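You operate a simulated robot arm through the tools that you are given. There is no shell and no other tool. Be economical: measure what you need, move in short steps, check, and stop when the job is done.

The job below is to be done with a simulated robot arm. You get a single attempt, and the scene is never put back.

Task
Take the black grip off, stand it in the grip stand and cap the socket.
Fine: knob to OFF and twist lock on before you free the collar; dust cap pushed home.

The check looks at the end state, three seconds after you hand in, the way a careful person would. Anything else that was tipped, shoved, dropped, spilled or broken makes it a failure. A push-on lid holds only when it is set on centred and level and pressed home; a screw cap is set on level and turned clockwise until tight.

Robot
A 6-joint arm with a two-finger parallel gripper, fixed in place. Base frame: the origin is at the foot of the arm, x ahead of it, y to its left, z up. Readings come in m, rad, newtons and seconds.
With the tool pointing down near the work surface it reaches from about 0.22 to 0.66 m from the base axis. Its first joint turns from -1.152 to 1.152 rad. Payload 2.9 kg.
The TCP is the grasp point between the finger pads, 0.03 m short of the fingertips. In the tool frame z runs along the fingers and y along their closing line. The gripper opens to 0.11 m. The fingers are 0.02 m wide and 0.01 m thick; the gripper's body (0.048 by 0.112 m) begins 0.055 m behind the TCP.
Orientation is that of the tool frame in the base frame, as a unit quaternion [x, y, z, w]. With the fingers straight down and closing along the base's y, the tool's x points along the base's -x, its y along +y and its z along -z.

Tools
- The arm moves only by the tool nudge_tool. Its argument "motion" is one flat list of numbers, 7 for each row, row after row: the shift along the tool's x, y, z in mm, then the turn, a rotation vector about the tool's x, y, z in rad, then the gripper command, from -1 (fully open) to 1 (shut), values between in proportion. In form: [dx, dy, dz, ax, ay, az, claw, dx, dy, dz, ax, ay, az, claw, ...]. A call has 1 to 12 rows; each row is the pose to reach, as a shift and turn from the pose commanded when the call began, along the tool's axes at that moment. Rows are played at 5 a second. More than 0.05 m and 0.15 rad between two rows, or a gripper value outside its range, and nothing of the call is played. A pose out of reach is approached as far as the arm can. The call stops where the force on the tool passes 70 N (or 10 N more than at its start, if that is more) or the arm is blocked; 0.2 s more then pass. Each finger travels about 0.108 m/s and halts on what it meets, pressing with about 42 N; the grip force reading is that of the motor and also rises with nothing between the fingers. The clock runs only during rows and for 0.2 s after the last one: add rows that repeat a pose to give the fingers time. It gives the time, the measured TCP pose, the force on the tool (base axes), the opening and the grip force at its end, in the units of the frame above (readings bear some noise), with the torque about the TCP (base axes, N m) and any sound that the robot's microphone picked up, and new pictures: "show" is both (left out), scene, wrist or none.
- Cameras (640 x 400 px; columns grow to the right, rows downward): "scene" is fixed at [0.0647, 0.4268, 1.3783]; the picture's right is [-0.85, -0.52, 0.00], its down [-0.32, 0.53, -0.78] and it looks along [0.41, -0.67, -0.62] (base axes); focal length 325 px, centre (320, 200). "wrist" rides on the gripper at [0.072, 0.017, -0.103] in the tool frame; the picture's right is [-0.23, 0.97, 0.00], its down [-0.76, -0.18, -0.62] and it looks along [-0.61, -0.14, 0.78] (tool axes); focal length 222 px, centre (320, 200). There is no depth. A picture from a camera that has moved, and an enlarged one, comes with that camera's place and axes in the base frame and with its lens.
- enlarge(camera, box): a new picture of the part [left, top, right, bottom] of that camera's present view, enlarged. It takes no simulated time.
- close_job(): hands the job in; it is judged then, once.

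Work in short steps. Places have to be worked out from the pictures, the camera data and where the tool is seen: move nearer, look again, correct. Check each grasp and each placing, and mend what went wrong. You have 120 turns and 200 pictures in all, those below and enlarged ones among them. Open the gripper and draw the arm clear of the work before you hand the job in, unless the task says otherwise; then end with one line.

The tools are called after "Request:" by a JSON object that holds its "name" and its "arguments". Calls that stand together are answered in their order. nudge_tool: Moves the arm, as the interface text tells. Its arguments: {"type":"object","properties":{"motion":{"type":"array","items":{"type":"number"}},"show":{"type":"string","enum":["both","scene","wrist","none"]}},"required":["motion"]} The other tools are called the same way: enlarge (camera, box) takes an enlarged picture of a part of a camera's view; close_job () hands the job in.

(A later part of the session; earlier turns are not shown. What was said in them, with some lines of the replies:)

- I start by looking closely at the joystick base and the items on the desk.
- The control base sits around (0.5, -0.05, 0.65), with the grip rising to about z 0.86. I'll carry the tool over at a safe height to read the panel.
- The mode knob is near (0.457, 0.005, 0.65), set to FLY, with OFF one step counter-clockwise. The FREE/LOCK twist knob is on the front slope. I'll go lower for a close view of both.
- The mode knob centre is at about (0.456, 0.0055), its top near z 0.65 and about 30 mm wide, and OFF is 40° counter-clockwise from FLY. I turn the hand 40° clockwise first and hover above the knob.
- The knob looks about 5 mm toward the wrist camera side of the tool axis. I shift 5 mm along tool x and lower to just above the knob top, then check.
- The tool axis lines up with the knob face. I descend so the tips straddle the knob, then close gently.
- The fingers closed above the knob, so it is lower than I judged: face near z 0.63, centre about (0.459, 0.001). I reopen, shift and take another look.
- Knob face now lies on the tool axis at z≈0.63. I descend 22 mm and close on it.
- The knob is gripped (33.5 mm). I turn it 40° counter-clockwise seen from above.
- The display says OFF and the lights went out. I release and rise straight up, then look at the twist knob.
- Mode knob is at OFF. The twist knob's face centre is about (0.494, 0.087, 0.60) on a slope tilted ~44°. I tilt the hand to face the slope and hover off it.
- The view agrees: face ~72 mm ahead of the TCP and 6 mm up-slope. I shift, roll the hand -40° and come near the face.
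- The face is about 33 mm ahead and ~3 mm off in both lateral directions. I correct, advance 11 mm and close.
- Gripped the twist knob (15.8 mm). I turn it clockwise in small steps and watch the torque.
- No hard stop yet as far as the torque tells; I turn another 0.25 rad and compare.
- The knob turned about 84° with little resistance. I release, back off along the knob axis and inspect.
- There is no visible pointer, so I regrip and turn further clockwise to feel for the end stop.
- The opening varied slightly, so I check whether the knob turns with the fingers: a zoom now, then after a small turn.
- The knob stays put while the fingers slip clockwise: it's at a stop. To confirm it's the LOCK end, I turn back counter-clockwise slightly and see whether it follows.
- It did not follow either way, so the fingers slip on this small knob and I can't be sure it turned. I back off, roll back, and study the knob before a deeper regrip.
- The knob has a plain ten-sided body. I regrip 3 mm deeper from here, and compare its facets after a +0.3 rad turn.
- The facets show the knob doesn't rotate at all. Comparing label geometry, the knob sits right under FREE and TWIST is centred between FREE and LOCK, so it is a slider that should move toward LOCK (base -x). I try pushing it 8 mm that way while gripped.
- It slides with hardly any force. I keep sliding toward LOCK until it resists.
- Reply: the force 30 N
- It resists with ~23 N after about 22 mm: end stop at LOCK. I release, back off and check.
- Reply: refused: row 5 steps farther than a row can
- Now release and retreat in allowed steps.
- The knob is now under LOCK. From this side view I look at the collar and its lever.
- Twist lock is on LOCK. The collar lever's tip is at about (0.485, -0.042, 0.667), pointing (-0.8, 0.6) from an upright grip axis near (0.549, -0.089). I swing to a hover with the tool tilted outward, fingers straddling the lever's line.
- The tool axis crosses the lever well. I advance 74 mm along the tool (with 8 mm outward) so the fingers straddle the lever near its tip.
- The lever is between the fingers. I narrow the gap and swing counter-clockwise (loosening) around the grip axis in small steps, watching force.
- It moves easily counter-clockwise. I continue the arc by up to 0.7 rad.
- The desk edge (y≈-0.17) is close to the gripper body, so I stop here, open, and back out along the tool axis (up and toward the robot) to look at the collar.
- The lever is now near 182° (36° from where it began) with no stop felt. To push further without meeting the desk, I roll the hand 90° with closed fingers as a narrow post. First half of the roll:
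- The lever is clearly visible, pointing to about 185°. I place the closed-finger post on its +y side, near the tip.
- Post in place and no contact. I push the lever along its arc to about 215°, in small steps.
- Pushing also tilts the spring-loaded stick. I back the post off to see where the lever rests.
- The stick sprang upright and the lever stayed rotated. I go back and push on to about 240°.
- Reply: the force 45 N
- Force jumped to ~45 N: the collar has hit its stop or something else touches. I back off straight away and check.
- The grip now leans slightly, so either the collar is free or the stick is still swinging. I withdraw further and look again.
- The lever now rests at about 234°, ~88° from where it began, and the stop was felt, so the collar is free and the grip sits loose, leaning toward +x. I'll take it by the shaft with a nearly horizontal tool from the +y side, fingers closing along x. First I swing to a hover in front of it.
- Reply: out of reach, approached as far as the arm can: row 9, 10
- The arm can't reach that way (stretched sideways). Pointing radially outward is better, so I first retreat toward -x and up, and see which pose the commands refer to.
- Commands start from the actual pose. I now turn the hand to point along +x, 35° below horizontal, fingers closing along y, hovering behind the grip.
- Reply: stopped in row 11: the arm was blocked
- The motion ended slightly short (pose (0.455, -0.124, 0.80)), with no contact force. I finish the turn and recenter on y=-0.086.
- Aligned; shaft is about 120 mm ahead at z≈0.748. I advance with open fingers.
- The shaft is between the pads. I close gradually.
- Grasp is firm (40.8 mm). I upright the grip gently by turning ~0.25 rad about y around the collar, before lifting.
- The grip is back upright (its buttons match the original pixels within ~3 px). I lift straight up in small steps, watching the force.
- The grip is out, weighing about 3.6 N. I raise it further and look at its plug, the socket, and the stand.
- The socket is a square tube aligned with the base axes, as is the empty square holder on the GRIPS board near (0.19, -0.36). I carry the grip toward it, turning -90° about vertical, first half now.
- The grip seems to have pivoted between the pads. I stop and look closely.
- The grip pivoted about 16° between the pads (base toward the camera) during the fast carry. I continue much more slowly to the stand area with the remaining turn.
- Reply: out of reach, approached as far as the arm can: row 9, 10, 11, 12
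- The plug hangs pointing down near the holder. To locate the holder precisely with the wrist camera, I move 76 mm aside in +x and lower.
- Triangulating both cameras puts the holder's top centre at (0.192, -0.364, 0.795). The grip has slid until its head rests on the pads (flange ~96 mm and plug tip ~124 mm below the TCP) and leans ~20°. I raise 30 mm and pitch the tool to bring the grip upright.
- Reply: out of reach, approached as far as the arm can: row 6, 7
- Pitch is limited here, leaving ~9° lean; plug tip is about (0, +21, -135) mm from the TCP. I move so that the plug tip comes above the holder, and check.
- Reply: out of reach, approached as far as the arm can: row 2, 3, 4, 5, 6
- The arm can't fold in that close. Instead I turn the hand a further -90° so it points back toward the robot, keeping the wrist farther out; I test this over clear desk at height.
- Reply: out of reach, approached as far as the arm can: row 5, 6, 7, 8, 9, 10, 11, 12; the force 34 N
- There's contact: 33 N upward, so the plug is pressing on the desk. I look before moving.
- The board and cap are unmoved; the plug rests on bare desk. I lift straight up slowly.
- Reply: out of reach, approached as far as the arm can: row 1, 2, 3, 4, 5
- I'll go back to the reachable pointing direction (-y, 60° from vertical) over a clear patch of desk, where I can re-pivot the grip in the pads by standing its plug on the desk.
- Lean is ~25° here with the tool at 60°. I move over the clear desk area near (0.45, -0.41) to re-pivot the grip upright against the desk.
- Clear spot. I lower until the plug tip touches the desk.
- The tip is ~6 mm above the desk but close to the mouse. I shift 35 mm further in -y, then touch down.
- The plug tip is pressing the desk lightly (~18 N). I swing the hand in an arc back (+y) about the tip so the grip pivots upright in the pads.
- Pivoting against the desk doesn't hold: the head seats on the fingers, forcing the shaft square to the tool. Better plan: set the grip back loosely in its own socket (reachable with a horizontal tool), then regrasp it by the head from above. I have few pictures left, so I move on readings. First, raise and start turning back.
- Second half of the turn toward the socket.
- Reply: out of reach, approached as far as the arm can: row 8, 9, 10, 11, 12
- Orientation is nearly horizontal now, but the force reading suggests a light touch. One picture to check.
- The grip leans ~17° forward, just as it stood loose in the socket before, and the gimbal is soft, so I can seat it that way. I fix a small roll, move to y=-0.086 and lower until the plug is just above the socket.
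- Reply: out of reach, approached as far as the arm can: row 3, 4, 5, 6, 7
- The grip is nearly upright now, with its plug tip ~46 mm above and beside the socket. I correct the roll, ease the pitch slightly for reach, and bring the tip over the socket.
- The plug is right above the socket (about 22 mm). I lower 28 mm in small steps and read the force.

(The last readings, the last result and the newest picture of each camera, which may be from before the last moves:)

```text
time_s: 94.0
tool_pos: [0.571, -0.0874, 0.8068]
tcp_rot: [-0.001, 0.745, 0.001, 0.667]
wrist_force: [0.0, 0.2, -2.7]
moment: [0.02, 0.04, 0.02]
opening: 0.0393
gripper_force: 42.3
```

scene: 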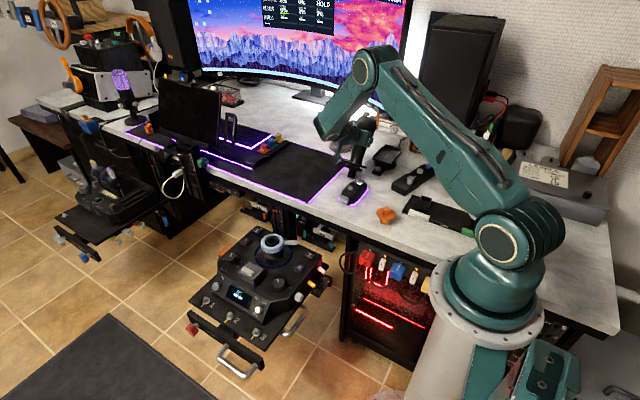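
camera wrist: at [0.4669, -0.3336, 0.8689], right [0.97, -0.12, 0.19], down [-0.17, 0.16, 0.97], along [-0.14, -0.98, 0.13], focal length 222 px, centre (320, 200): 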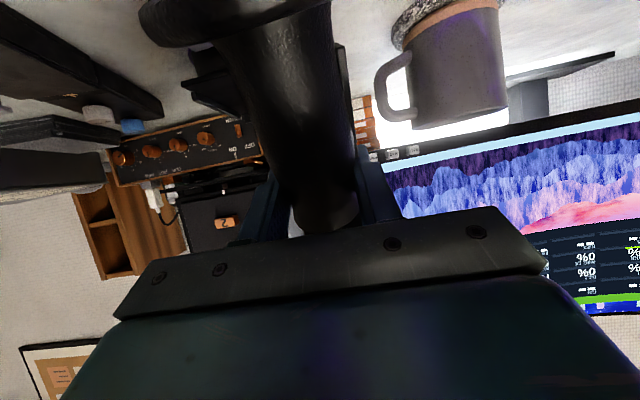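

No hard contact; I lower another 20 mm.

Request:
{"name": "nudge_tool", "arguments": {"motion": [5, 0, 0.5, 0, 0, 0, 0.9, 10, 0, 1.1, 0, 0, 0, 0.9, 14, 0, 1.5, 0, 0, 0, 0.9, 18, 0, 1.9, 0, 0, 0, 0.9], "show": "none"}}

Request:
{"name": "enlarge", "arguments": {"camera": "scene", "box": [230, 160, 310, 260]}}

```text
time_s: 95.0
tool_pos: [0.5727, -0.0878, 0.7906]
tcp_rot: [-0.001, 0.744, -0.001, 0.668]
wrist_force: [2.7, -1.2, 11.6]
moment: [-0.14, -0.07, 0.57]
opening: 0.0393
gripper_force: 42.1
out of reach, approached as far as the arm can: row 2, 3, 4
```

```text
4.00 times, centred on (270, 210) of scene
camera zoom: at [0.0646, 0.4268, 1.3783], right [-0.85, -0.52, 0.0], down [-0.32, 0.53, -0.78], along [0.41, -0.67, -0.62], focal length 1299 px, centre (520, 160)
```

zoom: 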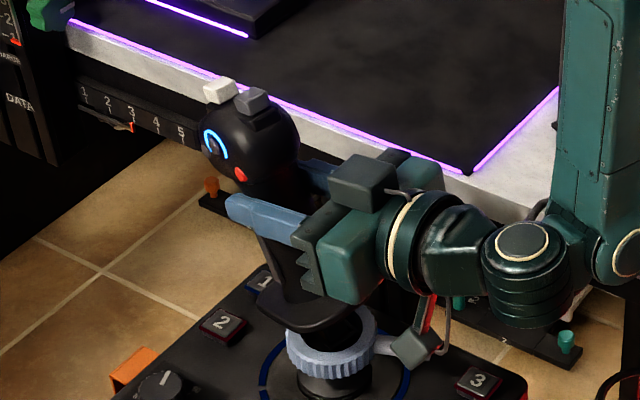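

The plug is in the socket well (tip below the ring, ~15 N contact). I open wide and withdraw straight back.

Request:
{"name": "nudge_tool", "arguments": {"motion": [-2, 0, 0, 0, 0, 0, 0.3, -2, 0, 0, 0, 0, 0, -0.4, -2, 0, 0, 0, 0, 0, -1, -2, 0, 0, 0, 0, 0, -1, -2, 0, -25, 0, 0, 0, -1, -2, 0, -60, 0, 0, 0, -1, -2, 0, -100, 0, 0, 0, -1, -2, 0, -140, 0, 0, 0, -1], "show": "none"}}

Request:
{"name": "enlarge", "arguments": {"camera": "scene", "box": [220, 160, 340, 270]}}

```text
time_s: 96.8
tool_pos: [0.5688, -0.1034, 0.8035]
tcp_rot: [-0.001, 0.745, 0.001, 0.667]
wrist_force: [-0.3, -0.4, -0.1]
moment: [-0.01, 0.0, 0.03]
opening: 0.1102
gripper_force: 0.0
out of reach, approached as far as the arm can: row 5, 6, 7, 8
```

```text
3.64 times, centred on (280, 215) of scene
camera zoom: at [0.0647, 0.4268, 1.3783], right [-0.85, -0.52, 0.0], down [-0.32, 0.53, -0.78], along [0.41, -0.67, -0.62], focal length 1181 px, centre (466, 146)
```

zoom: 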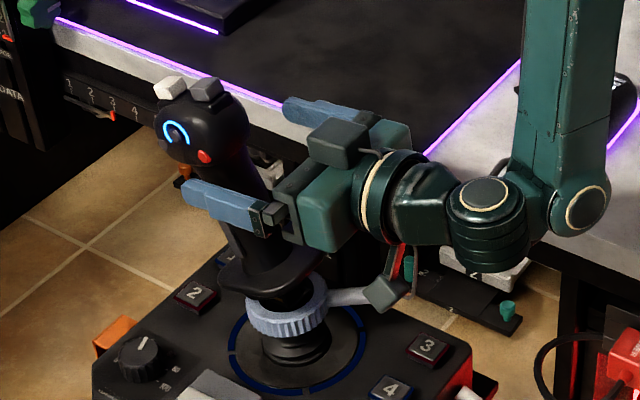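

The horizontal tool can't retract at this radius, so I withdraw while pitching the tool downward (fingers stay either side of the shaft).

Request:
{"name": "nudge_tool", "arguments": {"motion": [-3.3, 4, -15.5, 0, 0.1, 0, -1, -6.6, 8, -31, 0, 0.2, 0, -1, -9.9, 12, -46.5, 0, 0.3, 0, -1, -13.2, 12, -62, 0, 0.4, 0, -1, -18, 12, -85, 0, 0.5, 0, -1, -25, 12, -110, 0, 0.6, 0, -1, -45, 12, -135, 0, 0.7, 0, -1], "show": "none"}}

```text
time_s: 98.4
tool_pos: [0.4353, -0.0917, 0.8642]
tcp_rot: [0.0, 0.928, 0.0, 0.372]
wrist_force: [-0.5, 0.3, 0.2]
moment: [0.05, 0.01, 0.03]
opening: 0.1102
gripper_force: 0.0
```

Clear of the grip. I rise and swing over it with the tool pointing straight down, then look with the wrist camera.

Request:
{"name": "nudge_tool", "arguments": {"motion": [-29.7, 0, -31.1, 0, 0.1, 0, -1, -59.4, 0, -62.2, 0, 0.2, 0, -1, -82, 2, -40.6, 0, 0.33, 0, -1, -104.6, 4, -19, 0, 0.47, 0, -1, -127.2, 6, 2.6, 0, 0.61, 0, -1, -149.8, 7, 24.2, 0, 0.763, 0, -1], "show": "wrist"}}

```text
refused: row 6 steps farther than a row can; nothing moved
```

Request:
{"name": "nudge_tool", "arguments": {"motion": [-29.7, 0, -31.1, 0, 0.1, 0, -1, -59.4, 0, -62.2, 0, 0.22, 0, -1, -82, 2, -40.6, 0, 0.36, 0, -1, -104.6, 4, -19, 0, 0.5, 0, -1, -127.2, 6, 2.6, 0, 0.64, 0, -1, -149.8, 7, 24.2, 0, 0.763, 0, -1, -149.8, 7, 24.2, 0, 0.763, 0, -1], "show": "wrist"}}

```text
time_s: 100.0
tool_pos: [0.5624, -0.0837, 0.9486]
tcp_rot: [0.001, 1.0, 0.0, -0.001]
wrist_force: [0.5, -0.7, -0.4]
moment: [-0.01, -0.03, 0.02]
opening: 0.1099
gripper_force: 0.1
camera wrist: at [0.4909, -0.0661, 1.0527], right [0.23, 0.97, 0.0], down [0.76, -0.18, 0.62], along [0.61, -0.14, -0.78], focal length 222 px, centre (320, 200)
```

wrist: 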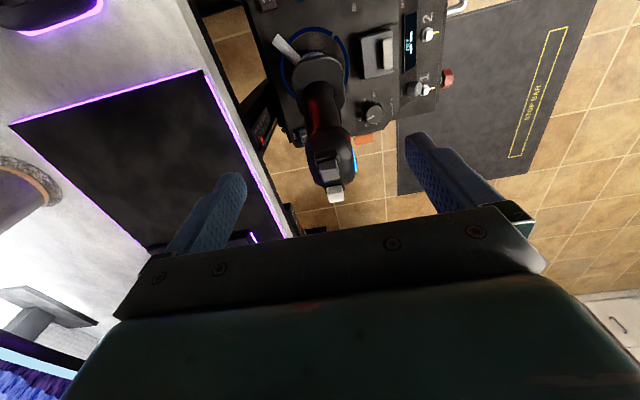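

Both cameras put the head centre at about (0.610, -0.081, 0.825). I move above it and descend with fingers either side, then close on the head.

Request:
{"name": "nudge_tool", "arguments": {"motion": [-24, 1.5, 0, 0, 0, 0, -1, -47.6, 2.7, 0, 0, 0, 0, -1, -47.6, 2.7, 40, 0, 0, 0, -1, -47.6, 2.7, 80, 0, 0, 0, -1, -47.6, 2.7, 105, 0, 0, 0, -1, -47.6, 2.7, 122, 0, 0, 0, -1], "show": "none"}}

```text
time_s: 101.4
tool_pos: [0.6092, -0.083, 0.8268]
tcp_rot: [-0.001, 1.0, 0.0, 0.0]
wrist_force: [-0.6, -0.1, -0.2]
moment: [-0.01, 0.0, 0.01]
opening: 0.1102
gripper_force: 0.1
```

Reached without contact. Closing gently and reading the opening.

Request:
{"name": "nudge_tool", "arguments": {"motion": [0, 0, 0, 0, 0, 0, -0.6, 0, 0, 0, 0, 0, 0, -0.3, 0, 0, 0, 0, 0, 0, -0.1, 0, 0, 0, 0, 0, 0, 0.1, 0, 0, 0, 0, 0, 0, 0.3, 0, 0, 0, 0, 0, 0, 0.3], "show": "none"}}

Request:
{"name": "enlarge", "arguments": {"camera": "scene", "box": [220, 160, 320, 260]}}

```text
time_s: 102.8
tool_pos: [0.6087, -0.0835, 0.826]
tcp_rot: [0.0, 1.0, 0.0, -0.001]
wrist_force: [-0.3, -4.6, 0.4]
moment: [-0.98, 0.01, 0.28]
opening: 0.0487
gripper_force: 42.0
```

```text
4.00 times, centred on (270, 210) of scene
camera zoom: at [0.0647, 0.4267, 1.3783], right [-0.85, -0.52, 0.0], down [-0.32, 0.53, -0.78], along [0.41, -0.67, -0.62], focal length 1299 px, centre (520, 160)
```

zoom: 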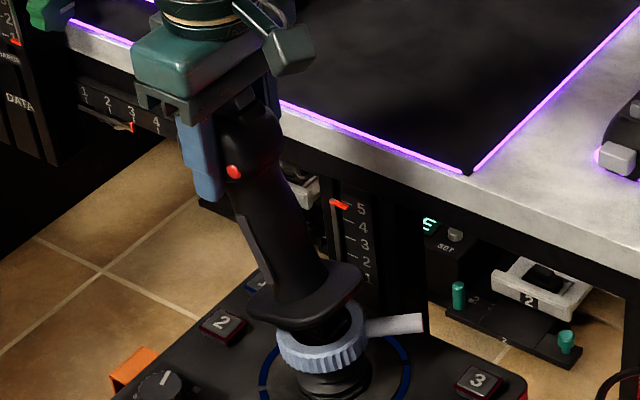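

The head is held (48.7 mm). Before lifting I swing the hand back along an arc so the grip comes upright, pivoting in its socket.

Request:
{"name": "nudge_tool", "arguments": {"motion": [10, 0, -3.5, 0, 0, 0, 0.5, 20, 0, -6.4, 0, 0, 0, 0.5, 30, 0, -8.6, 0, 0, 0, 0.5, 40.7, 0, -10.2, 0, 0, 0, 0.5, 49, 0, -11, 0, 0, 0, 0.5, 56, 0, -11.4, 0, 0, 0, 0.5, 56, 0, -11.4, 0, 0, 0, 0.5], "show": "none"}}

Request:
{"name": "enlarge", "arguments": {"camera": "scene", "box": [220, 160, 320, 260]}}

```text
time_s: 104.4
tool_pos: [0.5557, -0.0829, 0.841]
tcp_rot: [0.0, 1.0, -0.001, 0.003]
wrist_force: [9.7, -2.3, 8.0]
moment: [-0.51, -1.37, 0.14]
opening: 0.0489
gripper_force: 42.8
```

```text
4.00 times, centred on (270, 210) of scene
camera zoom: at [0.0648, 0.4268, 1.3783], right [-0.85, -0.52, 0.0], down [-0.32, 0.53, -0.78], along [0.41, -0.67, -0.62], focal length 1299 px, centre (520, 160)
```

zoom: 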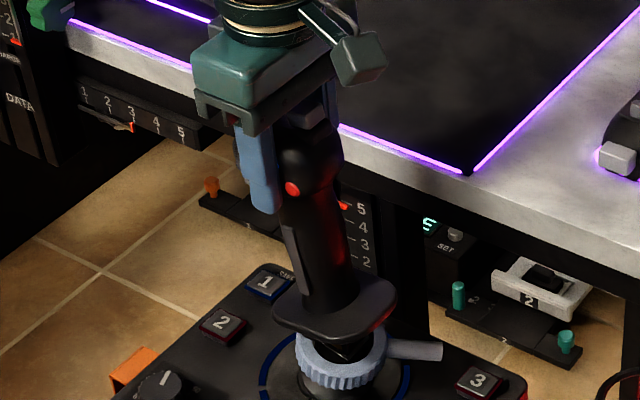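

Nearly upright now. I lift straight up 80 mm, gently.

Request:
{"name": "nudge_tool", "arguments": {"motion": [0, 0, -8, 0, 0, 0, 0.6, 0, 0, -16, 0, 0, 0, 0.6, 0, 0, -26, 0, 0, 0, 0.6, 0, 0, -38, 0, 0, 0, 0.6, 0, 0, -50, 0, 0, 0, 0.6, 0, 0, -65, 0, 0, 0, 0.6, 0, 0, -80, 0, 0, 0, 0.6], "show": "none"}}

Request:
{"name": "enlarge", "arguments": {"camera": "scene", "box": [220, 130, 320, 260]}}

```text
time_s: 106.0
tool_pos: [0.5526, -0.0808, 0.9198]
tcp_rot: [0.0, 1.0, 0.001, 0.0]
wrist_force: [0.0, -0.5, -3.2]
moment: [-0.03, -0.02, -0.03]
opening: 0.0487
gripper_force: 42.0
```

```text
3.08 times, centred on (270, 195) of scene
camera zoom: at [0.0648, 0.4268, 1.3783], right [-0.85, -0.52, 0.0], down [-0.32, 0.53, -0.78], along [0.41, -0.67, -0.62], focal length 999 px, centre (474, 215)
```

zoom: 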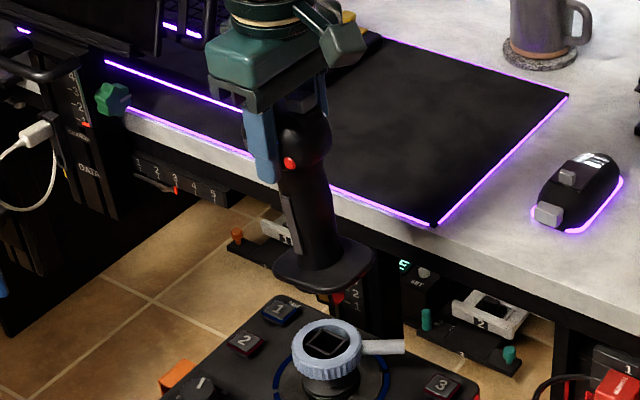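

It hangs safely with ~3.2 N. Lean is about 9°, which I correct by tilting; the plug tip is ~172 mm below the TCP. I carry it slowly toward the stand without yawing.

Request:
{"name": "nudge_tool", "arguments": {"motion": [0, 0, -20, 0, -0.02, 0, 0.6, 0, 0, -40, 0, -0.04, 0, 0.6, 0, 0, -60, 0, -0.06, 0, 0.6, 17.4, -13.5, -65, 0, -0.08, 0, 0.6, 34.8, -27, -70, 0, -0.1, 0, 0.6, 52.2, -40.5, -75, 0, -0.12, 0, 0.6, 69.6, -54, -80, 0, -0.14, 0, 0.6, 87, -67.5, -80, 0, -0.155, 0, 0.6, 104.4, -81, -80, 0, -0.155, 0, 0.6, 121.8, -94.5, -80, 0, -0.155, 0, 0.6, 139.2, -108, -80, 0, -0.155, 0, 0.6, 156.6, -121.5, -80, 0, -0.155, 0, 0.6], "show": "none"}}

```text
time_s: 108.6
tool_pos: [0.3968, -0.2042, 0.9986]
tcp_rot: [-0.001, 0.997, 0.001, 0.077]
wrist_force: [0.0, -0.1, -3.4]
moment: [0.0, 0.01, 0.01]
opening: 0.0486
gripper_force: 42.1
```

Steady. Second half of the carry, ending with the plug about 30 mm above the holder.

Request:
{"name": "nudge_tool", "arguments": {"motion": [17.2, -13.3, -2.7, 0, 0, 0, 0.6, 34.4, -26.6, -5.4, 0, 0, 0, 0.6, 51.6, -40, -8, 0, 0, 0, 0.6, 68.8, -53.3, -10.7, 0, 0, 0, 0.6, 86, -66.6, -13.4, 0, 0, 0, 0.6, 103.2, -79.9, -16.1, 0, 0, 0, 0.6, 120.3, -93.2, -18.8, 0, 0, 0, 0.6, 137.5, -106.5, -21.5, 0, 0, 0, 0.6, 154.7, -119.9, -24.2, 0, 0, 0, 0.6, 171.9, -133.2, -26.8, 0, 0, 0, 0.6, 189.1, -146.5, -29.5, 0, 0, 0, 0.6, 206.3, -159.8, -32.2, 0, 0, 0, 0.6], "show": "none"}}

Request:
{"name": "enlarge", "arguments": {"camera": "scene", "box": [370, 120, 470, 230]}}

```text
time_s: 111.2
tool_pos: [0.213, -0.3441, 0.9999]
tcp_rot: [-0.001, 0.997, 0.0, 0.077]
wrist_force: [0.2, 0.2, -4.1]
moment: [0.01, 0.02, -0.01]
opening: 0.049
gripper_force: 42.1
out of reach, approached as far as the arm can: row 11, 12
```

```text
3.64 times, centred on (420, 175) of scene
camera zoom: at [0.0647, 0.4268, 1.3783], right [-0.85, -0.52, 0.0], down [-0.32, 0.53, -0.78], along [0.41, -0.67, -0.62], focal length 1181 px, centre (-44, 291)
```

zoom: 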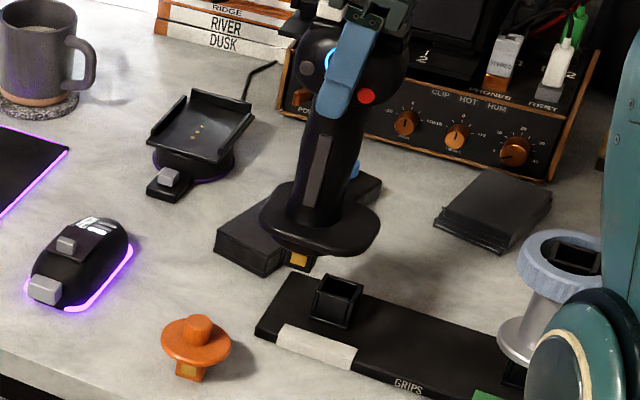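

The grip hangs upright, plug above the board. The base joint limits at this tilt, so I ease the tilt by 0.06 rad and move the plug over the holder.

Request:
{"name": "nudge_tool", "arguments": {"motion": [4, -5, 0, 0, 0.015, 0, 0.6, 9, -10, 2, 0, 0.03, 0, 0.6, 14, -15, 6, 0, 0.045, 0, 0.6, 19.3, -20, 10.1, 0, 0.06, 0, 0.6, 19.3, -20, 10.1, 0, 0.06, 0, 0.6], "show": "none"}}

Request:
{"name": "enlarge", "arguments": {"camera": "scene", "box": [395, 150, 455, 220]}}

```text
time_s: 112.4
tool_pos: [0.2064, -0.3618, 0.9866]
tcp_rot: [-0.001, 0.999, -0.001, 0.047]
wrist_force: [-0.7, -0.2, -3.0]
moment: [0.01, 0.0, -0.03]
opening: 0.0487
gripper_force: 42.2
out of reach, approached as far as the arm can: row 2, 3, 4, 5
```

```text
5.71 times, centred on (425, 185) of scene
camera zoom: at [0.0647, 0.4268, 1.3783], right [-0.85, -0.52, 0.0], down [-0.32, 0.53, -0.78], along [0.41, -0.67, -0.62], focal length 1856 px, centre (-280, 286)
```

zoom: 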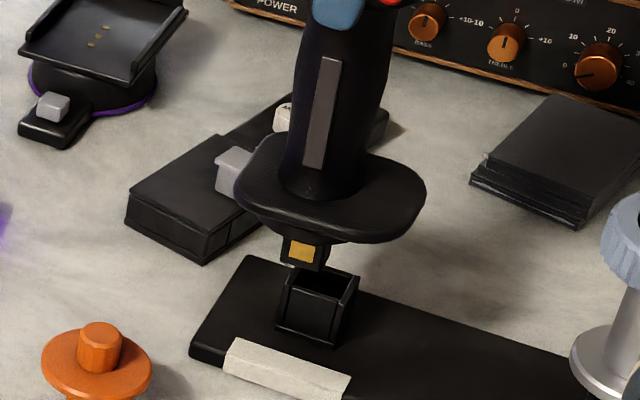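

The plug is ~11 mm off toward +x only. I adjust (TCP -6 mm, 0.028 rad), then lower 18 mm in small steps.

Request:
{"name": "nudge_tool", "arguments": {"motion": [3, -1, -0.3, 0, 0.014, 0, 0.6, 6, -2, -0.6, 0, 0.028, 0, 0.6, 6, -2, -0.6, 0, 0.028, 0, 0.6, 6.3, -2, 2.4, 0, 0.028, 0, 0.6, 6.6, -2, 5.4, 0, 0.028, 0, 0.6, 6.9, -2, 8.4, 0, 0.028, 0, 0.6, 7.1, -2, 11.4, 0, 0.028, 0, 0.6, 7.4, -2, 14.4, 0, 0.028, 0, 0.6, 7.7, -2, 17.3, 0, 0.028, 0, 0.6], "show": "none"}}

```text
time_s: 114.4
tool_pos: [0.2003, -0.3617, 0.9701]
tcp_rot: [-0.001, 0.999, -0.002, 0.035]
wrist_force: [0.1, 7.9, 34.3]
moment: [1.47, -0.06, 0.0]
opening: 0.0488
gripper_force: 42.2
```

Contact on the rim, with the reaction pushing the plug toward +y, so it's slightly too far in -y. I raise 5 mm, shift +4 mm in y and lower again.

Request:
{"name": "nudge_tool", "arguments": {"motion": [-0.3, 0, -5, 0, 0, 0, 0.6, -0.3, 2, -5, 0, 0, 0, 0.6, -0.3, 4, -5, 0, 0, 0, 0.6, -0.1, 4, -2, 0, 0, 0, 0.6, 0, 4, 1, 0, 0, 0, 0.6, 0.2, 4, 3, 0, 0, 0, 0.6], "show": "none"}}

```text
time_s: 115.8
tool_pos: [0.1994, -0.3584, 0.9667]
tcp_rot: [-0.001, 0.999, 0.0, 0.035]
wrist_force: [1.5, 9.8, 33.6]
moment: [1.7, -0.18, 0.04]
opening: 0.0491
gripper_force: 41.7
```

Request:
{"name": "enlarge", "arguments": {"camera": "scene", "box": [405, 165, 445, 215]}}

```text
8.00 times, centred on (425, 190) of scene
camera zoom: at [0.0646, 0.4274, 1.3781], right [-0.85, -0.52, 0.0], down [-0.32, 0.53, -0.78], along [0.41, -0.67, -0.62], focal length 2598 px, centre (-520, 280)
```

zoom: 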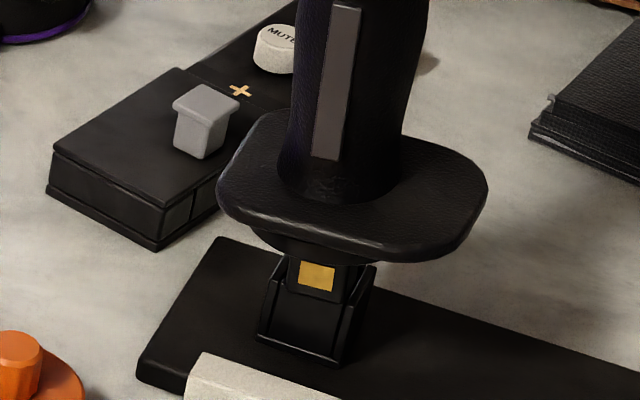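

The zoom shows the plug resting on the holder's front (+y) wall, so it must go the other way. I raise 6 mm, shift -7 mm in y and +1.5 mm in x, and lower again.

Request:
{"name": "nudge_tool", "arguments": {"motion": [-0.4, 0, -6, 0, 0, 0, 0.6, -1.2, -3.5, -6, 0, 0, 0, 0.6, -1.9, -7, -6, 0, 0, 0, 0.6, -1.7, -7, -3, 0, 0, 0, 0.6, -1.5, -7, 0, 0, 0, 0, 0.6, -1.3, -7, 3, 0, 0, 0, 0.6], "show": "none"}}

```text
time_s: 117.2
tool_pos: [0.201, -0.3653, 0.9622]
tcp_rot: [0.0, 0.999, -0.001, 0.034]
wrist_force: [0.4, -3.0, -3.5]
moment: [-0.41, -0.03, 0.04]
opening: 0.0486
gripper_force: 41.8
```

No vertical force now: the plug has entered. I lower further in 3 mm steps until seated.

Request:
{"name": "nudge_tool", "arguments": {"motion": [0.2, 0, 3, 0, 0, 0, 0.6, 0.4, 0, 6, 0, 0, 0, 0.6, 0.6, 0, 9, 0, 0, 0, 0.6, 0.8, 0, 12, 0, 0, 0, 0.6], "show": "none"}}

```text
time_s: 118.2
tool_pos: [0.2016, -0.3664, 0.9495]
tcp_rot: [0.0, 0.999, -0.001, 0.034]
wrist_force: [-0.1, -4.6, -2.3]
moment: [-0.77, 0.11, 0.07]
opening: 0.0489
gripper_force: 42.0
```

Request:
{"name": "nudge_tool", "arguments": {"motion": [0.3, 0, 4, 0, 0, 0, 0.6, 0.5, 0, 8, 0, 0, 0, 0.6, 0.8, 0, 12, 0, 0, 0, 0.6], "show": "none"}}

```text
time_s: 119.0
tool_pos: [0.2015, -0.3664, 0.9399]
tcp_rot: [-0.001, 0.999, -0.001, 0.036]
wrist_force: [-1.1, 1.2, 32.0]
moment: [0.25, 0.33, 0.0]
opening: 0.0489
gripper_force: 42.0
```

Seated: firm floor contact after ~30 mm of insertion. I relieve the load, open, and rise clear.

Request:
{"name": "nudge_tool", "arguments": {"motion": [-0.2, 0, -3, 0, 0, 0, 0.5, -0.2, 0, -3, 0, 0, 0, 0.1, -0.2, 0, -3, 0, 0, 0, -0.4, -0.2, 0, -3, 0, 0, 0, -1, -0.2, 0, -3, 0, 0, 0, -1, -1, 0, -20, 0, 0, 0, -1, -2, 0, -45, 0, 0, 0, -1, -4, 0, -80, 0, 0, 0, -1, -6, 0, -120, 0, 0, 0, -1], "show": "none"}}

Request:
{"name": "enlarge", "arguments": {"camera": "scene", "box": [365, 120, 465, 235]}}

```text
time_s: 121.0
tool_pos: [0.2003, -0.3632, 1.0576]
tcp_rot: [0.0, 0.999, 0.0, 0.032]
wrist_force: [-0.8, -0.1, -0.3]
moment: [0.01, 0.0, -0.03]
opening: 0.11
gripper_force: 0.1
```

```text
3.48 times, centred on (415, 178) of scene
camera zoom: at [0.0647, 0.4268, 1.3783], right [-0.85, -0.52, 0.0], down [-0.32, 0.53, -0.78], along [0.41, -0.67, -0.62], focal length 1130 px, centre (-10, 278)
```

zoom: 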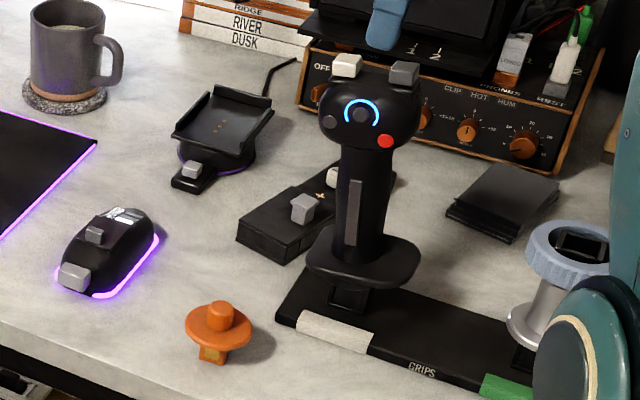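

The grip stands upright in the holder. Next the orange dust cap: knob centre about (0.267, -0.257), top z≈0.796. I go over it, levelling the tool, and take one wrist view.

Request:
{"name": "nudge_tool", "arguments": {"motion": [-22, 35, 1.4, 0, 0.022, 0, -1, -44, 70, 2.8, 0, 0.044, 0, -1, -66, 106, 4.2, 0, 0.066, 0, -0.5, -63, 106, 45, 0, 0.066, 0, 0.1, -60, 106, 90, 0, 0.066, 0, 0.1, -57.5, 106, 130, 0, 0.066, 0, 0.1, -56, 106, 158, 0, 0.066, 0, 0.1], "show": "none"}}

Request:
{"name": "enlarge", "arguments": {"camera": "wrist", "box": [240, 60, 400, 200]}}

```text
time_s: 122.6
tool_pos: [0.2634, -0.2592, 0.9045]
tcp_rot: [-0.001, 1.0, 0.0, 0.001]
wrist_force: [-0.2, -0.5, 0.0]
moment: [0.0, -0.02, -0.03]
opening: 0.0493
gripper_force: 0.1
```

```text
2.86 times, centred on (320, 130) of wrist
camera zoom: at [0.1917, -0.2418, 1.0089], right [0.23, 0.97, 0.0], down [0.76, -0.18, 0.62], along [0.61, -0.14, -0.78], focal length 635 px, centre (320, 400)
```

zoom: 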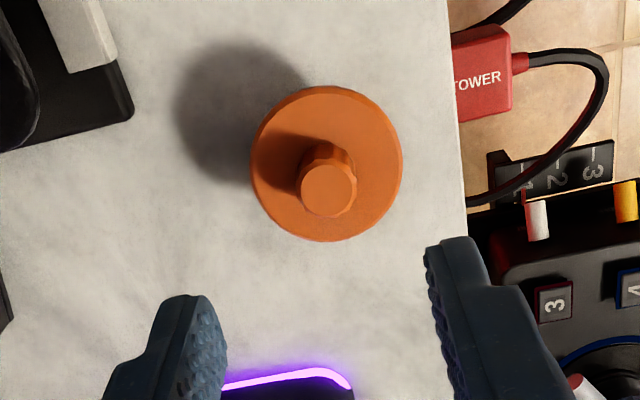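

Knob centre resolves to (0.267, -0.2565), ~19 mm wide. I descend so the tips straddle it and close.

Request:
{"name": "nudge_tool", "arguments": {"motion": [-3.6, 2.7, 30, 0, 0, 0, 0.1, -3.6, 2.7, 60, 0, 0, 0, 0.1, -3.6, 2.7, 78, 0, 0, 0, 0.1, -3.6, 2.7, 86.5, 0, 0, 0, 0.1, -3.6, 2.7, 86.5, 0, 0, 0, 0.45, -3.6, 2.7, 86.5, 0, 0, 0, 0.75, -3.6, 2.7, 86.5, 0, 0, 0, 0.8, -3.6, 2.7, 86.5, 0, 0, 0, 0.8], "show": "none"}}

```text
time_s: 124.4
tool_pos: [0.2694, -0.2559, 0.8181]
tcp_rot: [0.0, 1.0, 0.0, 0.0]
wrist_force: [-0.1, 0.3, 0.3]
moment: [0.04, -0.01, -0.03]
opening: 0.0172
gripper_force: 42.4
```

The cap's knob is held (17.2 mm). I lift it and carry it over toward the socket, stopping slightly beyond so the wrist camera can see the socket.

Request:
{"name": "nudge_tool", "arguments": {"motion": [0, 0, -30, 0, 0, 0, 0.9, 0, 0, -65, 0, 0, 0, 0.9, 0, 0, -105, 0, 0, 0, 0.9, -30, 17, -110, 0, 0, 0, 0.9, -64, 36, -110, 0, 0, 0, 0.9, -98, 55, -110, 0, 0, 0, 0.9, -132, 74, -110, 0, 0, 0, 0.9, -166, 93, -110, 0, 0, 0, 0.9, -200, 112, -110, 0, 0, 0, 0.9, -234, 131, -110, 0, 0, 0, 0.9, -268, 150, -110, 0, 0, 0, 0.9, -305.6, 171, -105, 0, 0, 0, 0.9], "show": "none"}}

Request:
{"name": "nudge_tool", "arguments": {"motion": [0, 0, 25, 0, 0, 0, 0.9, 0, 0, 50, 0, 0, 0, 0.9, 0, 0, 72, 0, 0, 0, 0.9], "show": "none"}}

Request:
{"name": "enlarge", "arguments": {"camera": "wrist", "box": [250, 30, 390, 190]}}

```text
time_s: 127.0
tool_pos: [0.5716, -0.0824, 0.9235]
tcp_rot: [0.0, 1.0, 0.0, -0.001]
wrist_force: [0.2, -0.1, -0.6]
moment: [0.0, 0.02, 0.02]
opening: 0.0179
gripper_force: 41.9
```

```text
time_s: 127.8
tool_pos: [0.5733, -0.0843, 0.8525]
tcp_rot: [-0.001, 1.0, 0.0, 0.001]
wrist_force: [0.2, 0.3, 0.9]
moment: [0.0, 0.03, 0.0]
opening: 0.0179
gripper_force: 42.2
```

```text
2.50 times, centred on (320, 110) of wrist
camera zoom: at [0.5014, -0.0663, 0.9552], right [0.23, 0.97, 0.0], down [0.76, -0.18, 0.62], along [0.61, -0.14, -0.78], focal length 555 px, centre (320, 425)
```

zoom: 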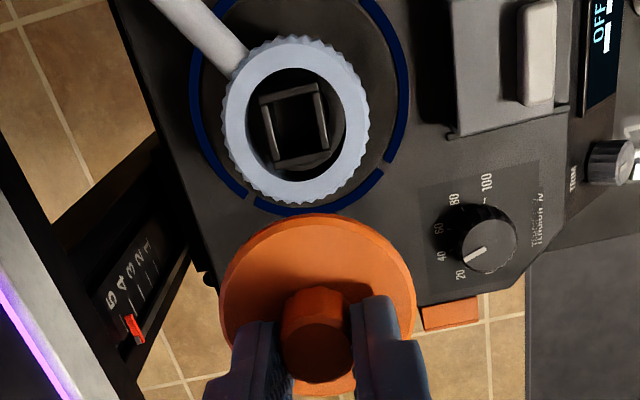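

I can see the socket clearly: its square centre is at about (0.5488, -0.089), rim near z 0.675, and the cap hangs level on the tool axis. I move over it and lower to ~8 mm above the rim, then check with the scene camera.

Request:
{"name": "nudge_tool", "arguments": {"motion": [12, -2.3, 0, 0, 0, 0, 0.9, 24.5, -4.7, 0, 0, 0, 0, 0.9, 24.5, -4.7, 35, 0, 0, 0, 0.9, 24.5, -4.7, 70, 0, 0, 0, 0.9, 24.5, -4.7, 95, 0, 0, 0, 0.9, 24.5, -4.7, 107, 0, 0, 0, 0.9, 24.5, -4.7, 107, 0, 0, 0, 0.9], "show": "none"}}

Request:
{"name": "enlarge", "arguments": {"camera": "scene", "box": [250, 205, 300, 260]}}

```text
time_s: 129.4
tool_pos: [0.5503, -0.0888, 0.7433]
tcp_rot: [-0.001, 1.0, 0.0, 0.001]
wrist_force: [-0.4, 0.5, -0.5]
moment: [0.04, 0.02, -0.02]
opening: 0.0181
gripper_force: 41.9
```

```text
7.27 times, centred on (275, 232) of scene
camera zoom: at [0.0647, 0.4268, 1.3783], right [-0.85, -0.52, 0.0], down [-0.32, 0.53, -0.78], along [0.41, -0.67, -0.62], focal length 2362 px, centre (647, -36)
```

zoom: 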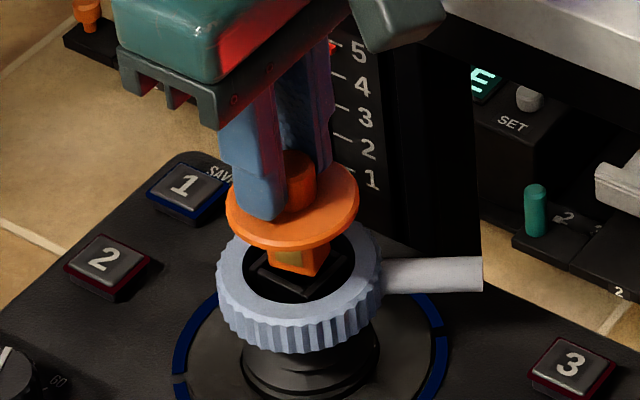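

The cap's plug is centred over the square socket, level, a few millimetres above. I lower in small steps reading force.

Request:
{"name": "nudge_tool", "arguments": {"motion": [0, 0, 3, 0, 0, 0, 0.9, 0, 0, 6, 0, 0, 0, 0.9, 0, 0, 9, 0, 0, 0, 0.9, 0, 0, 12, 0, 0, 0, 0.9], "show": "none"}}

```text
time_s: 130.4
tool_pos: [0.5505, -0.0892, 0.7352]
tcp_rot: [0.001, 1.0, -0.002, 0.005]
wrist_force: [-1.2, 1.4, 25.8]
moment: [0.01, 0.2, -0.11]
opening: 0.018
gripper_force: 41.8
```

Contact (26 N) with the reaction on the -x/-y side, so the plug is slightly too far that way. I lift 5 mm, shift +2 mm x, +1 mm y and try again.

Request:
{"name": "nudge_tool", "arguments": {"motion": [0, 0, -6, 0, 0, 0, 0.9, -2, 1, -6, 0, 0, 0, 0.9, -2, 1, -6, 0, 0, 0, 0.9, -2, 1, -3, 0, 0, 0, 0.9, -2, 1, 0, 0, 0, 0, 0.9], "show": "none"}}

```text
time_s: 131.6
tool_pos: [0.5525, -0.0906, 0.7348]
tcp_rot: [0.0, 1.0, -0.001, 0.004]
wrist_force: [-0.4, -0.1, 24.0]
moment: [-0.05, 0.17, -0.09]
opening: 0.018
gripper_force: 41.8
```

Still on the rim. Re-measuring the last picture, the plug is about 3–5 mm too far in +y. I lift, shift -4 mm in y and retry.

Request:
{"name": "nudge_tool", "arguments": {"motion": [0, 0, -7, 0, 0, 0, 0.9, 0, -4, -7, 0, 0, 0, 0.9, 0, -4, -7, 0, 0, 0, 0.9, 0, -4, -3, 0, 0, 0, 0.9, 0, -4, 0, 0, 0, 0, 0.9, 0, -4, 1, 0, 0, 0, 0.9], "show": "none"}}

```text
time_s: 133.0
tool_pos: [0.55, -0.0927, 0.7292]
tcp_rot: [-0.001, 1.0, -0.001, -0.001]
wrist_force: [0.9, 1.1, -1.8]
moment: [0.12, -0.1, -0.07]
opening: 0.0178
gripper_force: 42.0
```

No force at a lower height: the plug has entered. I keep lowering to press it home.

Request:
{"name": "nudge_tool", "arguments": {"motion": [0, 0, 3, 0, 0, 0, 0.9, 0, 0, 6, 0, 0, 0, 0.9, 0, 0, 9, 0, 0, 0, 0.9], "show": "none"}}

```text
time_s: 133.8
tool_pos: [0.5514, -0.0942, 0.721]
tcp_rot: [-0.001, 1.0, 0.001, 0.001]
wrist_force: [0.7, 2.4, 1.6]
moment: [0.16, 0.02, -0.05]
opening: 0.0181
gripper_force: 42.2
```

Request:
{"name": "nudge_tool", "arguments": {"motion": [0, 0, 3, 0, 0, 0, 0.9, 0, 0, 6, 0, 0, 0, 0.9, 0, 0, 9, 0, 0, 0, 0.9, 0, 0, 11, 0, 0, 0, 0.9], "show": "none"}}

```text
time_s: 134.8
tool_pos: [0.5532, -0.0938, 0.7129]
tcp_rot: [0.0, 1.0, 0.0, 0.001]
wrist_force: [-4.3, 2.8, 19.3]
moment: [0.32, 0.48, -0.08]
opening: 0.0177
gripper_force: 42.1
```

The plug is well in, but contact is off to one side: the soft gimbal is deflected by my offset. I bring the hand back toward the socket's rest centre (-3.5, +4 mm) and press down more.

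Request:
{"name": "nudge_tool", "arguments": {"motion": [1.8, 2, -1, 0, 0, 0, 0.9, 3.5, 4, -1, 0, 0, 0, 0.9, 3.5, 4, 2, 0, 0, 0, 0.9, 3.5, 4, 5, 0, 0, 0, 0.9, 3.5, 4, 8, 0, 0, 0, 0.9], "show": "none"}}

```text
time_s: 136.0
tool_pos: [0.5519, -0.0903, 0.7104]
tcp_rot: [0.0, 1.0, 0.0, 0.005]
wrist_force: [-7.1, 0.5, 58.4]
moment: [0.06, 0.88, -0.03]
opening: 0.0182
gripper_force: 42.2
```

Firm seat with 58 N. I release, lift a little, close the fingers and press once more squarely on top of the knob to be sure it's home.

Request:
{"name": "nudge_tool", "arguments": {"motion": [0, 0, -7, 0, 0, 0, 0.6, 0, 0, -7, 0, 0, 0, 0.3, 0, 0, -7, 0, 0, 0, 0.2, 0, 0, -30, 0, 0, 0, 0.2, 1.5, 0, -42, 0, 0, 0, 0.6, 1.5, 0, -42, 0, 0, 0, 1, 1.5, 0, -42, 0, 0, 0, 1], "show": "none"}}

Request:
{"name": "nudge_tool", "arguments": {"motion": [0, 0, 8, 0, 0, 0, 1, 0, 0, 16, 0, 0, 0, 1, 0, 0, 20, 0, 0, 0, 1, 0, 0, 23, 0, 0, 0, 1, 0, 0, 26, 0, 0, 0, 1], "show": "none"}}

```text
time_s: 137.6
tool_pos: [0.5463, -0.0887, 0.7454]
tcp_rot: [0.0, 1.0, 0.0, 0.0]
wrist_force: [0.7, -0.3, 0.4]
moment: [0.01, -0.01, 0.02]
opening: 0.0
gripper_force: 37.5
```

```text
time_s: 138.8
tool_pos: [0.5516, -0.0885, 0.7291]
tcp_rot: [-0.001, 1.0, -0.002, 0.011]
wrist_force: [-2.7, 0.6, 66.1]
moment: [0.01, 0.49, -0.04]
opening: 0.0
gripper_force: 37.5
```

Pressed with 66 N on the knob top. I rise well clear and use a picture to verify.

Request:
{"name": "nudge_tool", "arguments": {"motion": [0, 0, -30, 0, 0, 0, 1, 0, 0, -75, 0, 0, 0, 0.5, 0, 0, -120, 0, 0, 0, 0, 40, 0, -150, 0, 0, 0, -0.5, 80, 0, -180, 0, 0, 0, -0.5, 120, 0, -200, 0, 0, 0, -0.5], "show": "none"}}

Request:
{"name": "enlarge", "arguments": {"camera": "scene", "box": [250, 215, 300, 260]}}

```text
time_s: 140.2
tool_pos: [0.426, -0.0891, 0.9217]
tcp_rot: [0.0, 1.0, 0.001, 0.002]
wrist_force: [1.0, 0.6, -0.5]
moment: [0.0, 0.0, 0.02]
opening: 0.0825
gripper_force: 0.0
```

```text
8.89 times, centred on (275, 238) of scene
camera zoom: at [0.0647, 0.4268, 1.3783], right [-0.85, -0.52, 0.0], down [-0.32, 0.53, -0.78], along [0.41, -0.67, -0.62], focal length 2887 px, centre (720, -133)
```

zoom: 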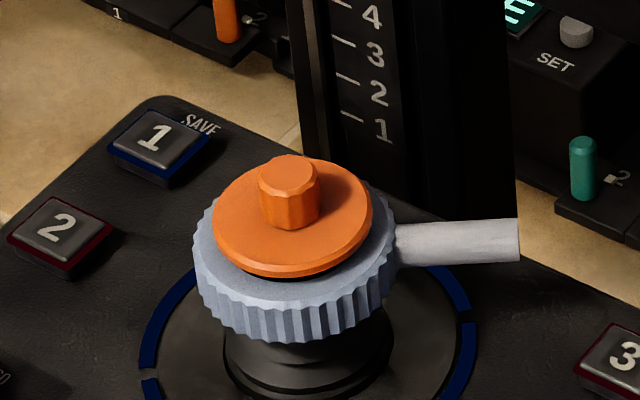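

The cap sits level and centred on the collar. For certainty I press once more straight down on its knob, better centred, with closed fingers, then withdraw.

Request:
{"name": "nudge_tool", "arguments": {"motion": [-40, 0, 20, 0, 0, 0, 0.5, -80, 0, 40, 0, 0, 0, 1, -120.5, 0.5, 60, 0, 0, 0, 1, -120.5, 0.5, 105, 0, 0, 0, 1, -120.5, 0.5, 150, 0, 0, 0, 1, -120.5, 0.5, 180, 0, 0, 0, 1, -120.5, 0.5, 188, 0, 0, 0, 1, -120.5, 0.5, 193, 0, 0, 0, 1, -120.5, 0.5, 197, 0, 0, 0, 1], "show": "none"}}

Request:
{"name": "nudge_tool", "arguments": {"motion": [0, 0, 2, 0, 0, 0, 1, 0, 0, 2, 0, 0, 0, 1], "show": "none"}}

```text
time_s: 142.2
tool_pos: [0.5512, -0.0891, 0.7279]
tcp_rot: [-0.001, 1.0, -0.001, 0.008]
wrist_force: [-3.9, 2.2, 53.0]
moment: [0.04, 0.42, -0.04]
opening: 0.0
gripper_force: 37.3
no pictures are left
```

```text
time_s: 142.8
tool_pos: [0.5521, -0.0902, 0.7282]
tcp_rot: [0.0, 1.0, -0.001, 0.01]
wrist_force: [-3.9, 0.8, 63.6]
moment: [0.05, 0.48, -0.04]
opening: 0.0
gripper_force: 37.9
no pictures are left
```

The height no longer changes between 53 and 64 N, so the cap is fully home. I withdraw straight up, open the gripper and move clear.

Request:
{"name": "nudge_tool", "arguments": {"motion": [0, 0, -30, 0, 0, 0, 1, 0, 0, -75, 0, 0, 0, 0.5, 0, 0, -120, 0, 0, 0, 0, 0, 0, -165, 0, 0, 0, -0.5, 40, 10, -200, 0, 0, 0, -1, 80, 20, -230, 0, 0, 0, -1, 120, 30, -260, 0, 0, 0, -1, 150, 40, -280, 0, 0, 0, -1], "show": "none"}}

```text
refused: row 5 steps farther than a row can; nothing moved
```

Request:
{"name": "nudge_tool", "arguments": {"motion": [0, 0, -30, 0, 0, 0, 1, 0, 0, -70, 0, 0, 0, 0.5, 0, 0, -110, 0, 0, 0, 0, 0, 0, -150, 0, 0, 0, -0.5, 30, 8, -180, 0, 0, 0, -1, 60, 16, -210, 0, 0, 0, -1, 90, 24, -235, 0, 0, 0, -1, 120, 32, -255, 0, 0, 0, -1], "show": "none"}}

```text
time_s: 144.6
tool_pos: [0.4243, -0.0554, 0.9753]
tcp_rot: [0.0, 1.0, 0.0, 0.001]
wrist_force: [-0.1, -0.7, -0.2]
moment: [0.04, -0.02, 0.0]
opening: 0.1101
gripper_force: 0.0
no pictures are left
```

The arm is clear with the gripper open, the grip is in the stand and the cap is seated, so I hand in.

Request:
{"name": "close_job", "arguments": {}}

```text
The job is handed in.
```

The job is handed in: knob at OFF, twist lock on LOCK, collar freed, black grip upright in the GRIPS stand and dust cap pressed home on the socket. I ran out of pictures, so the last press on the cap was confirmed by force readings only.
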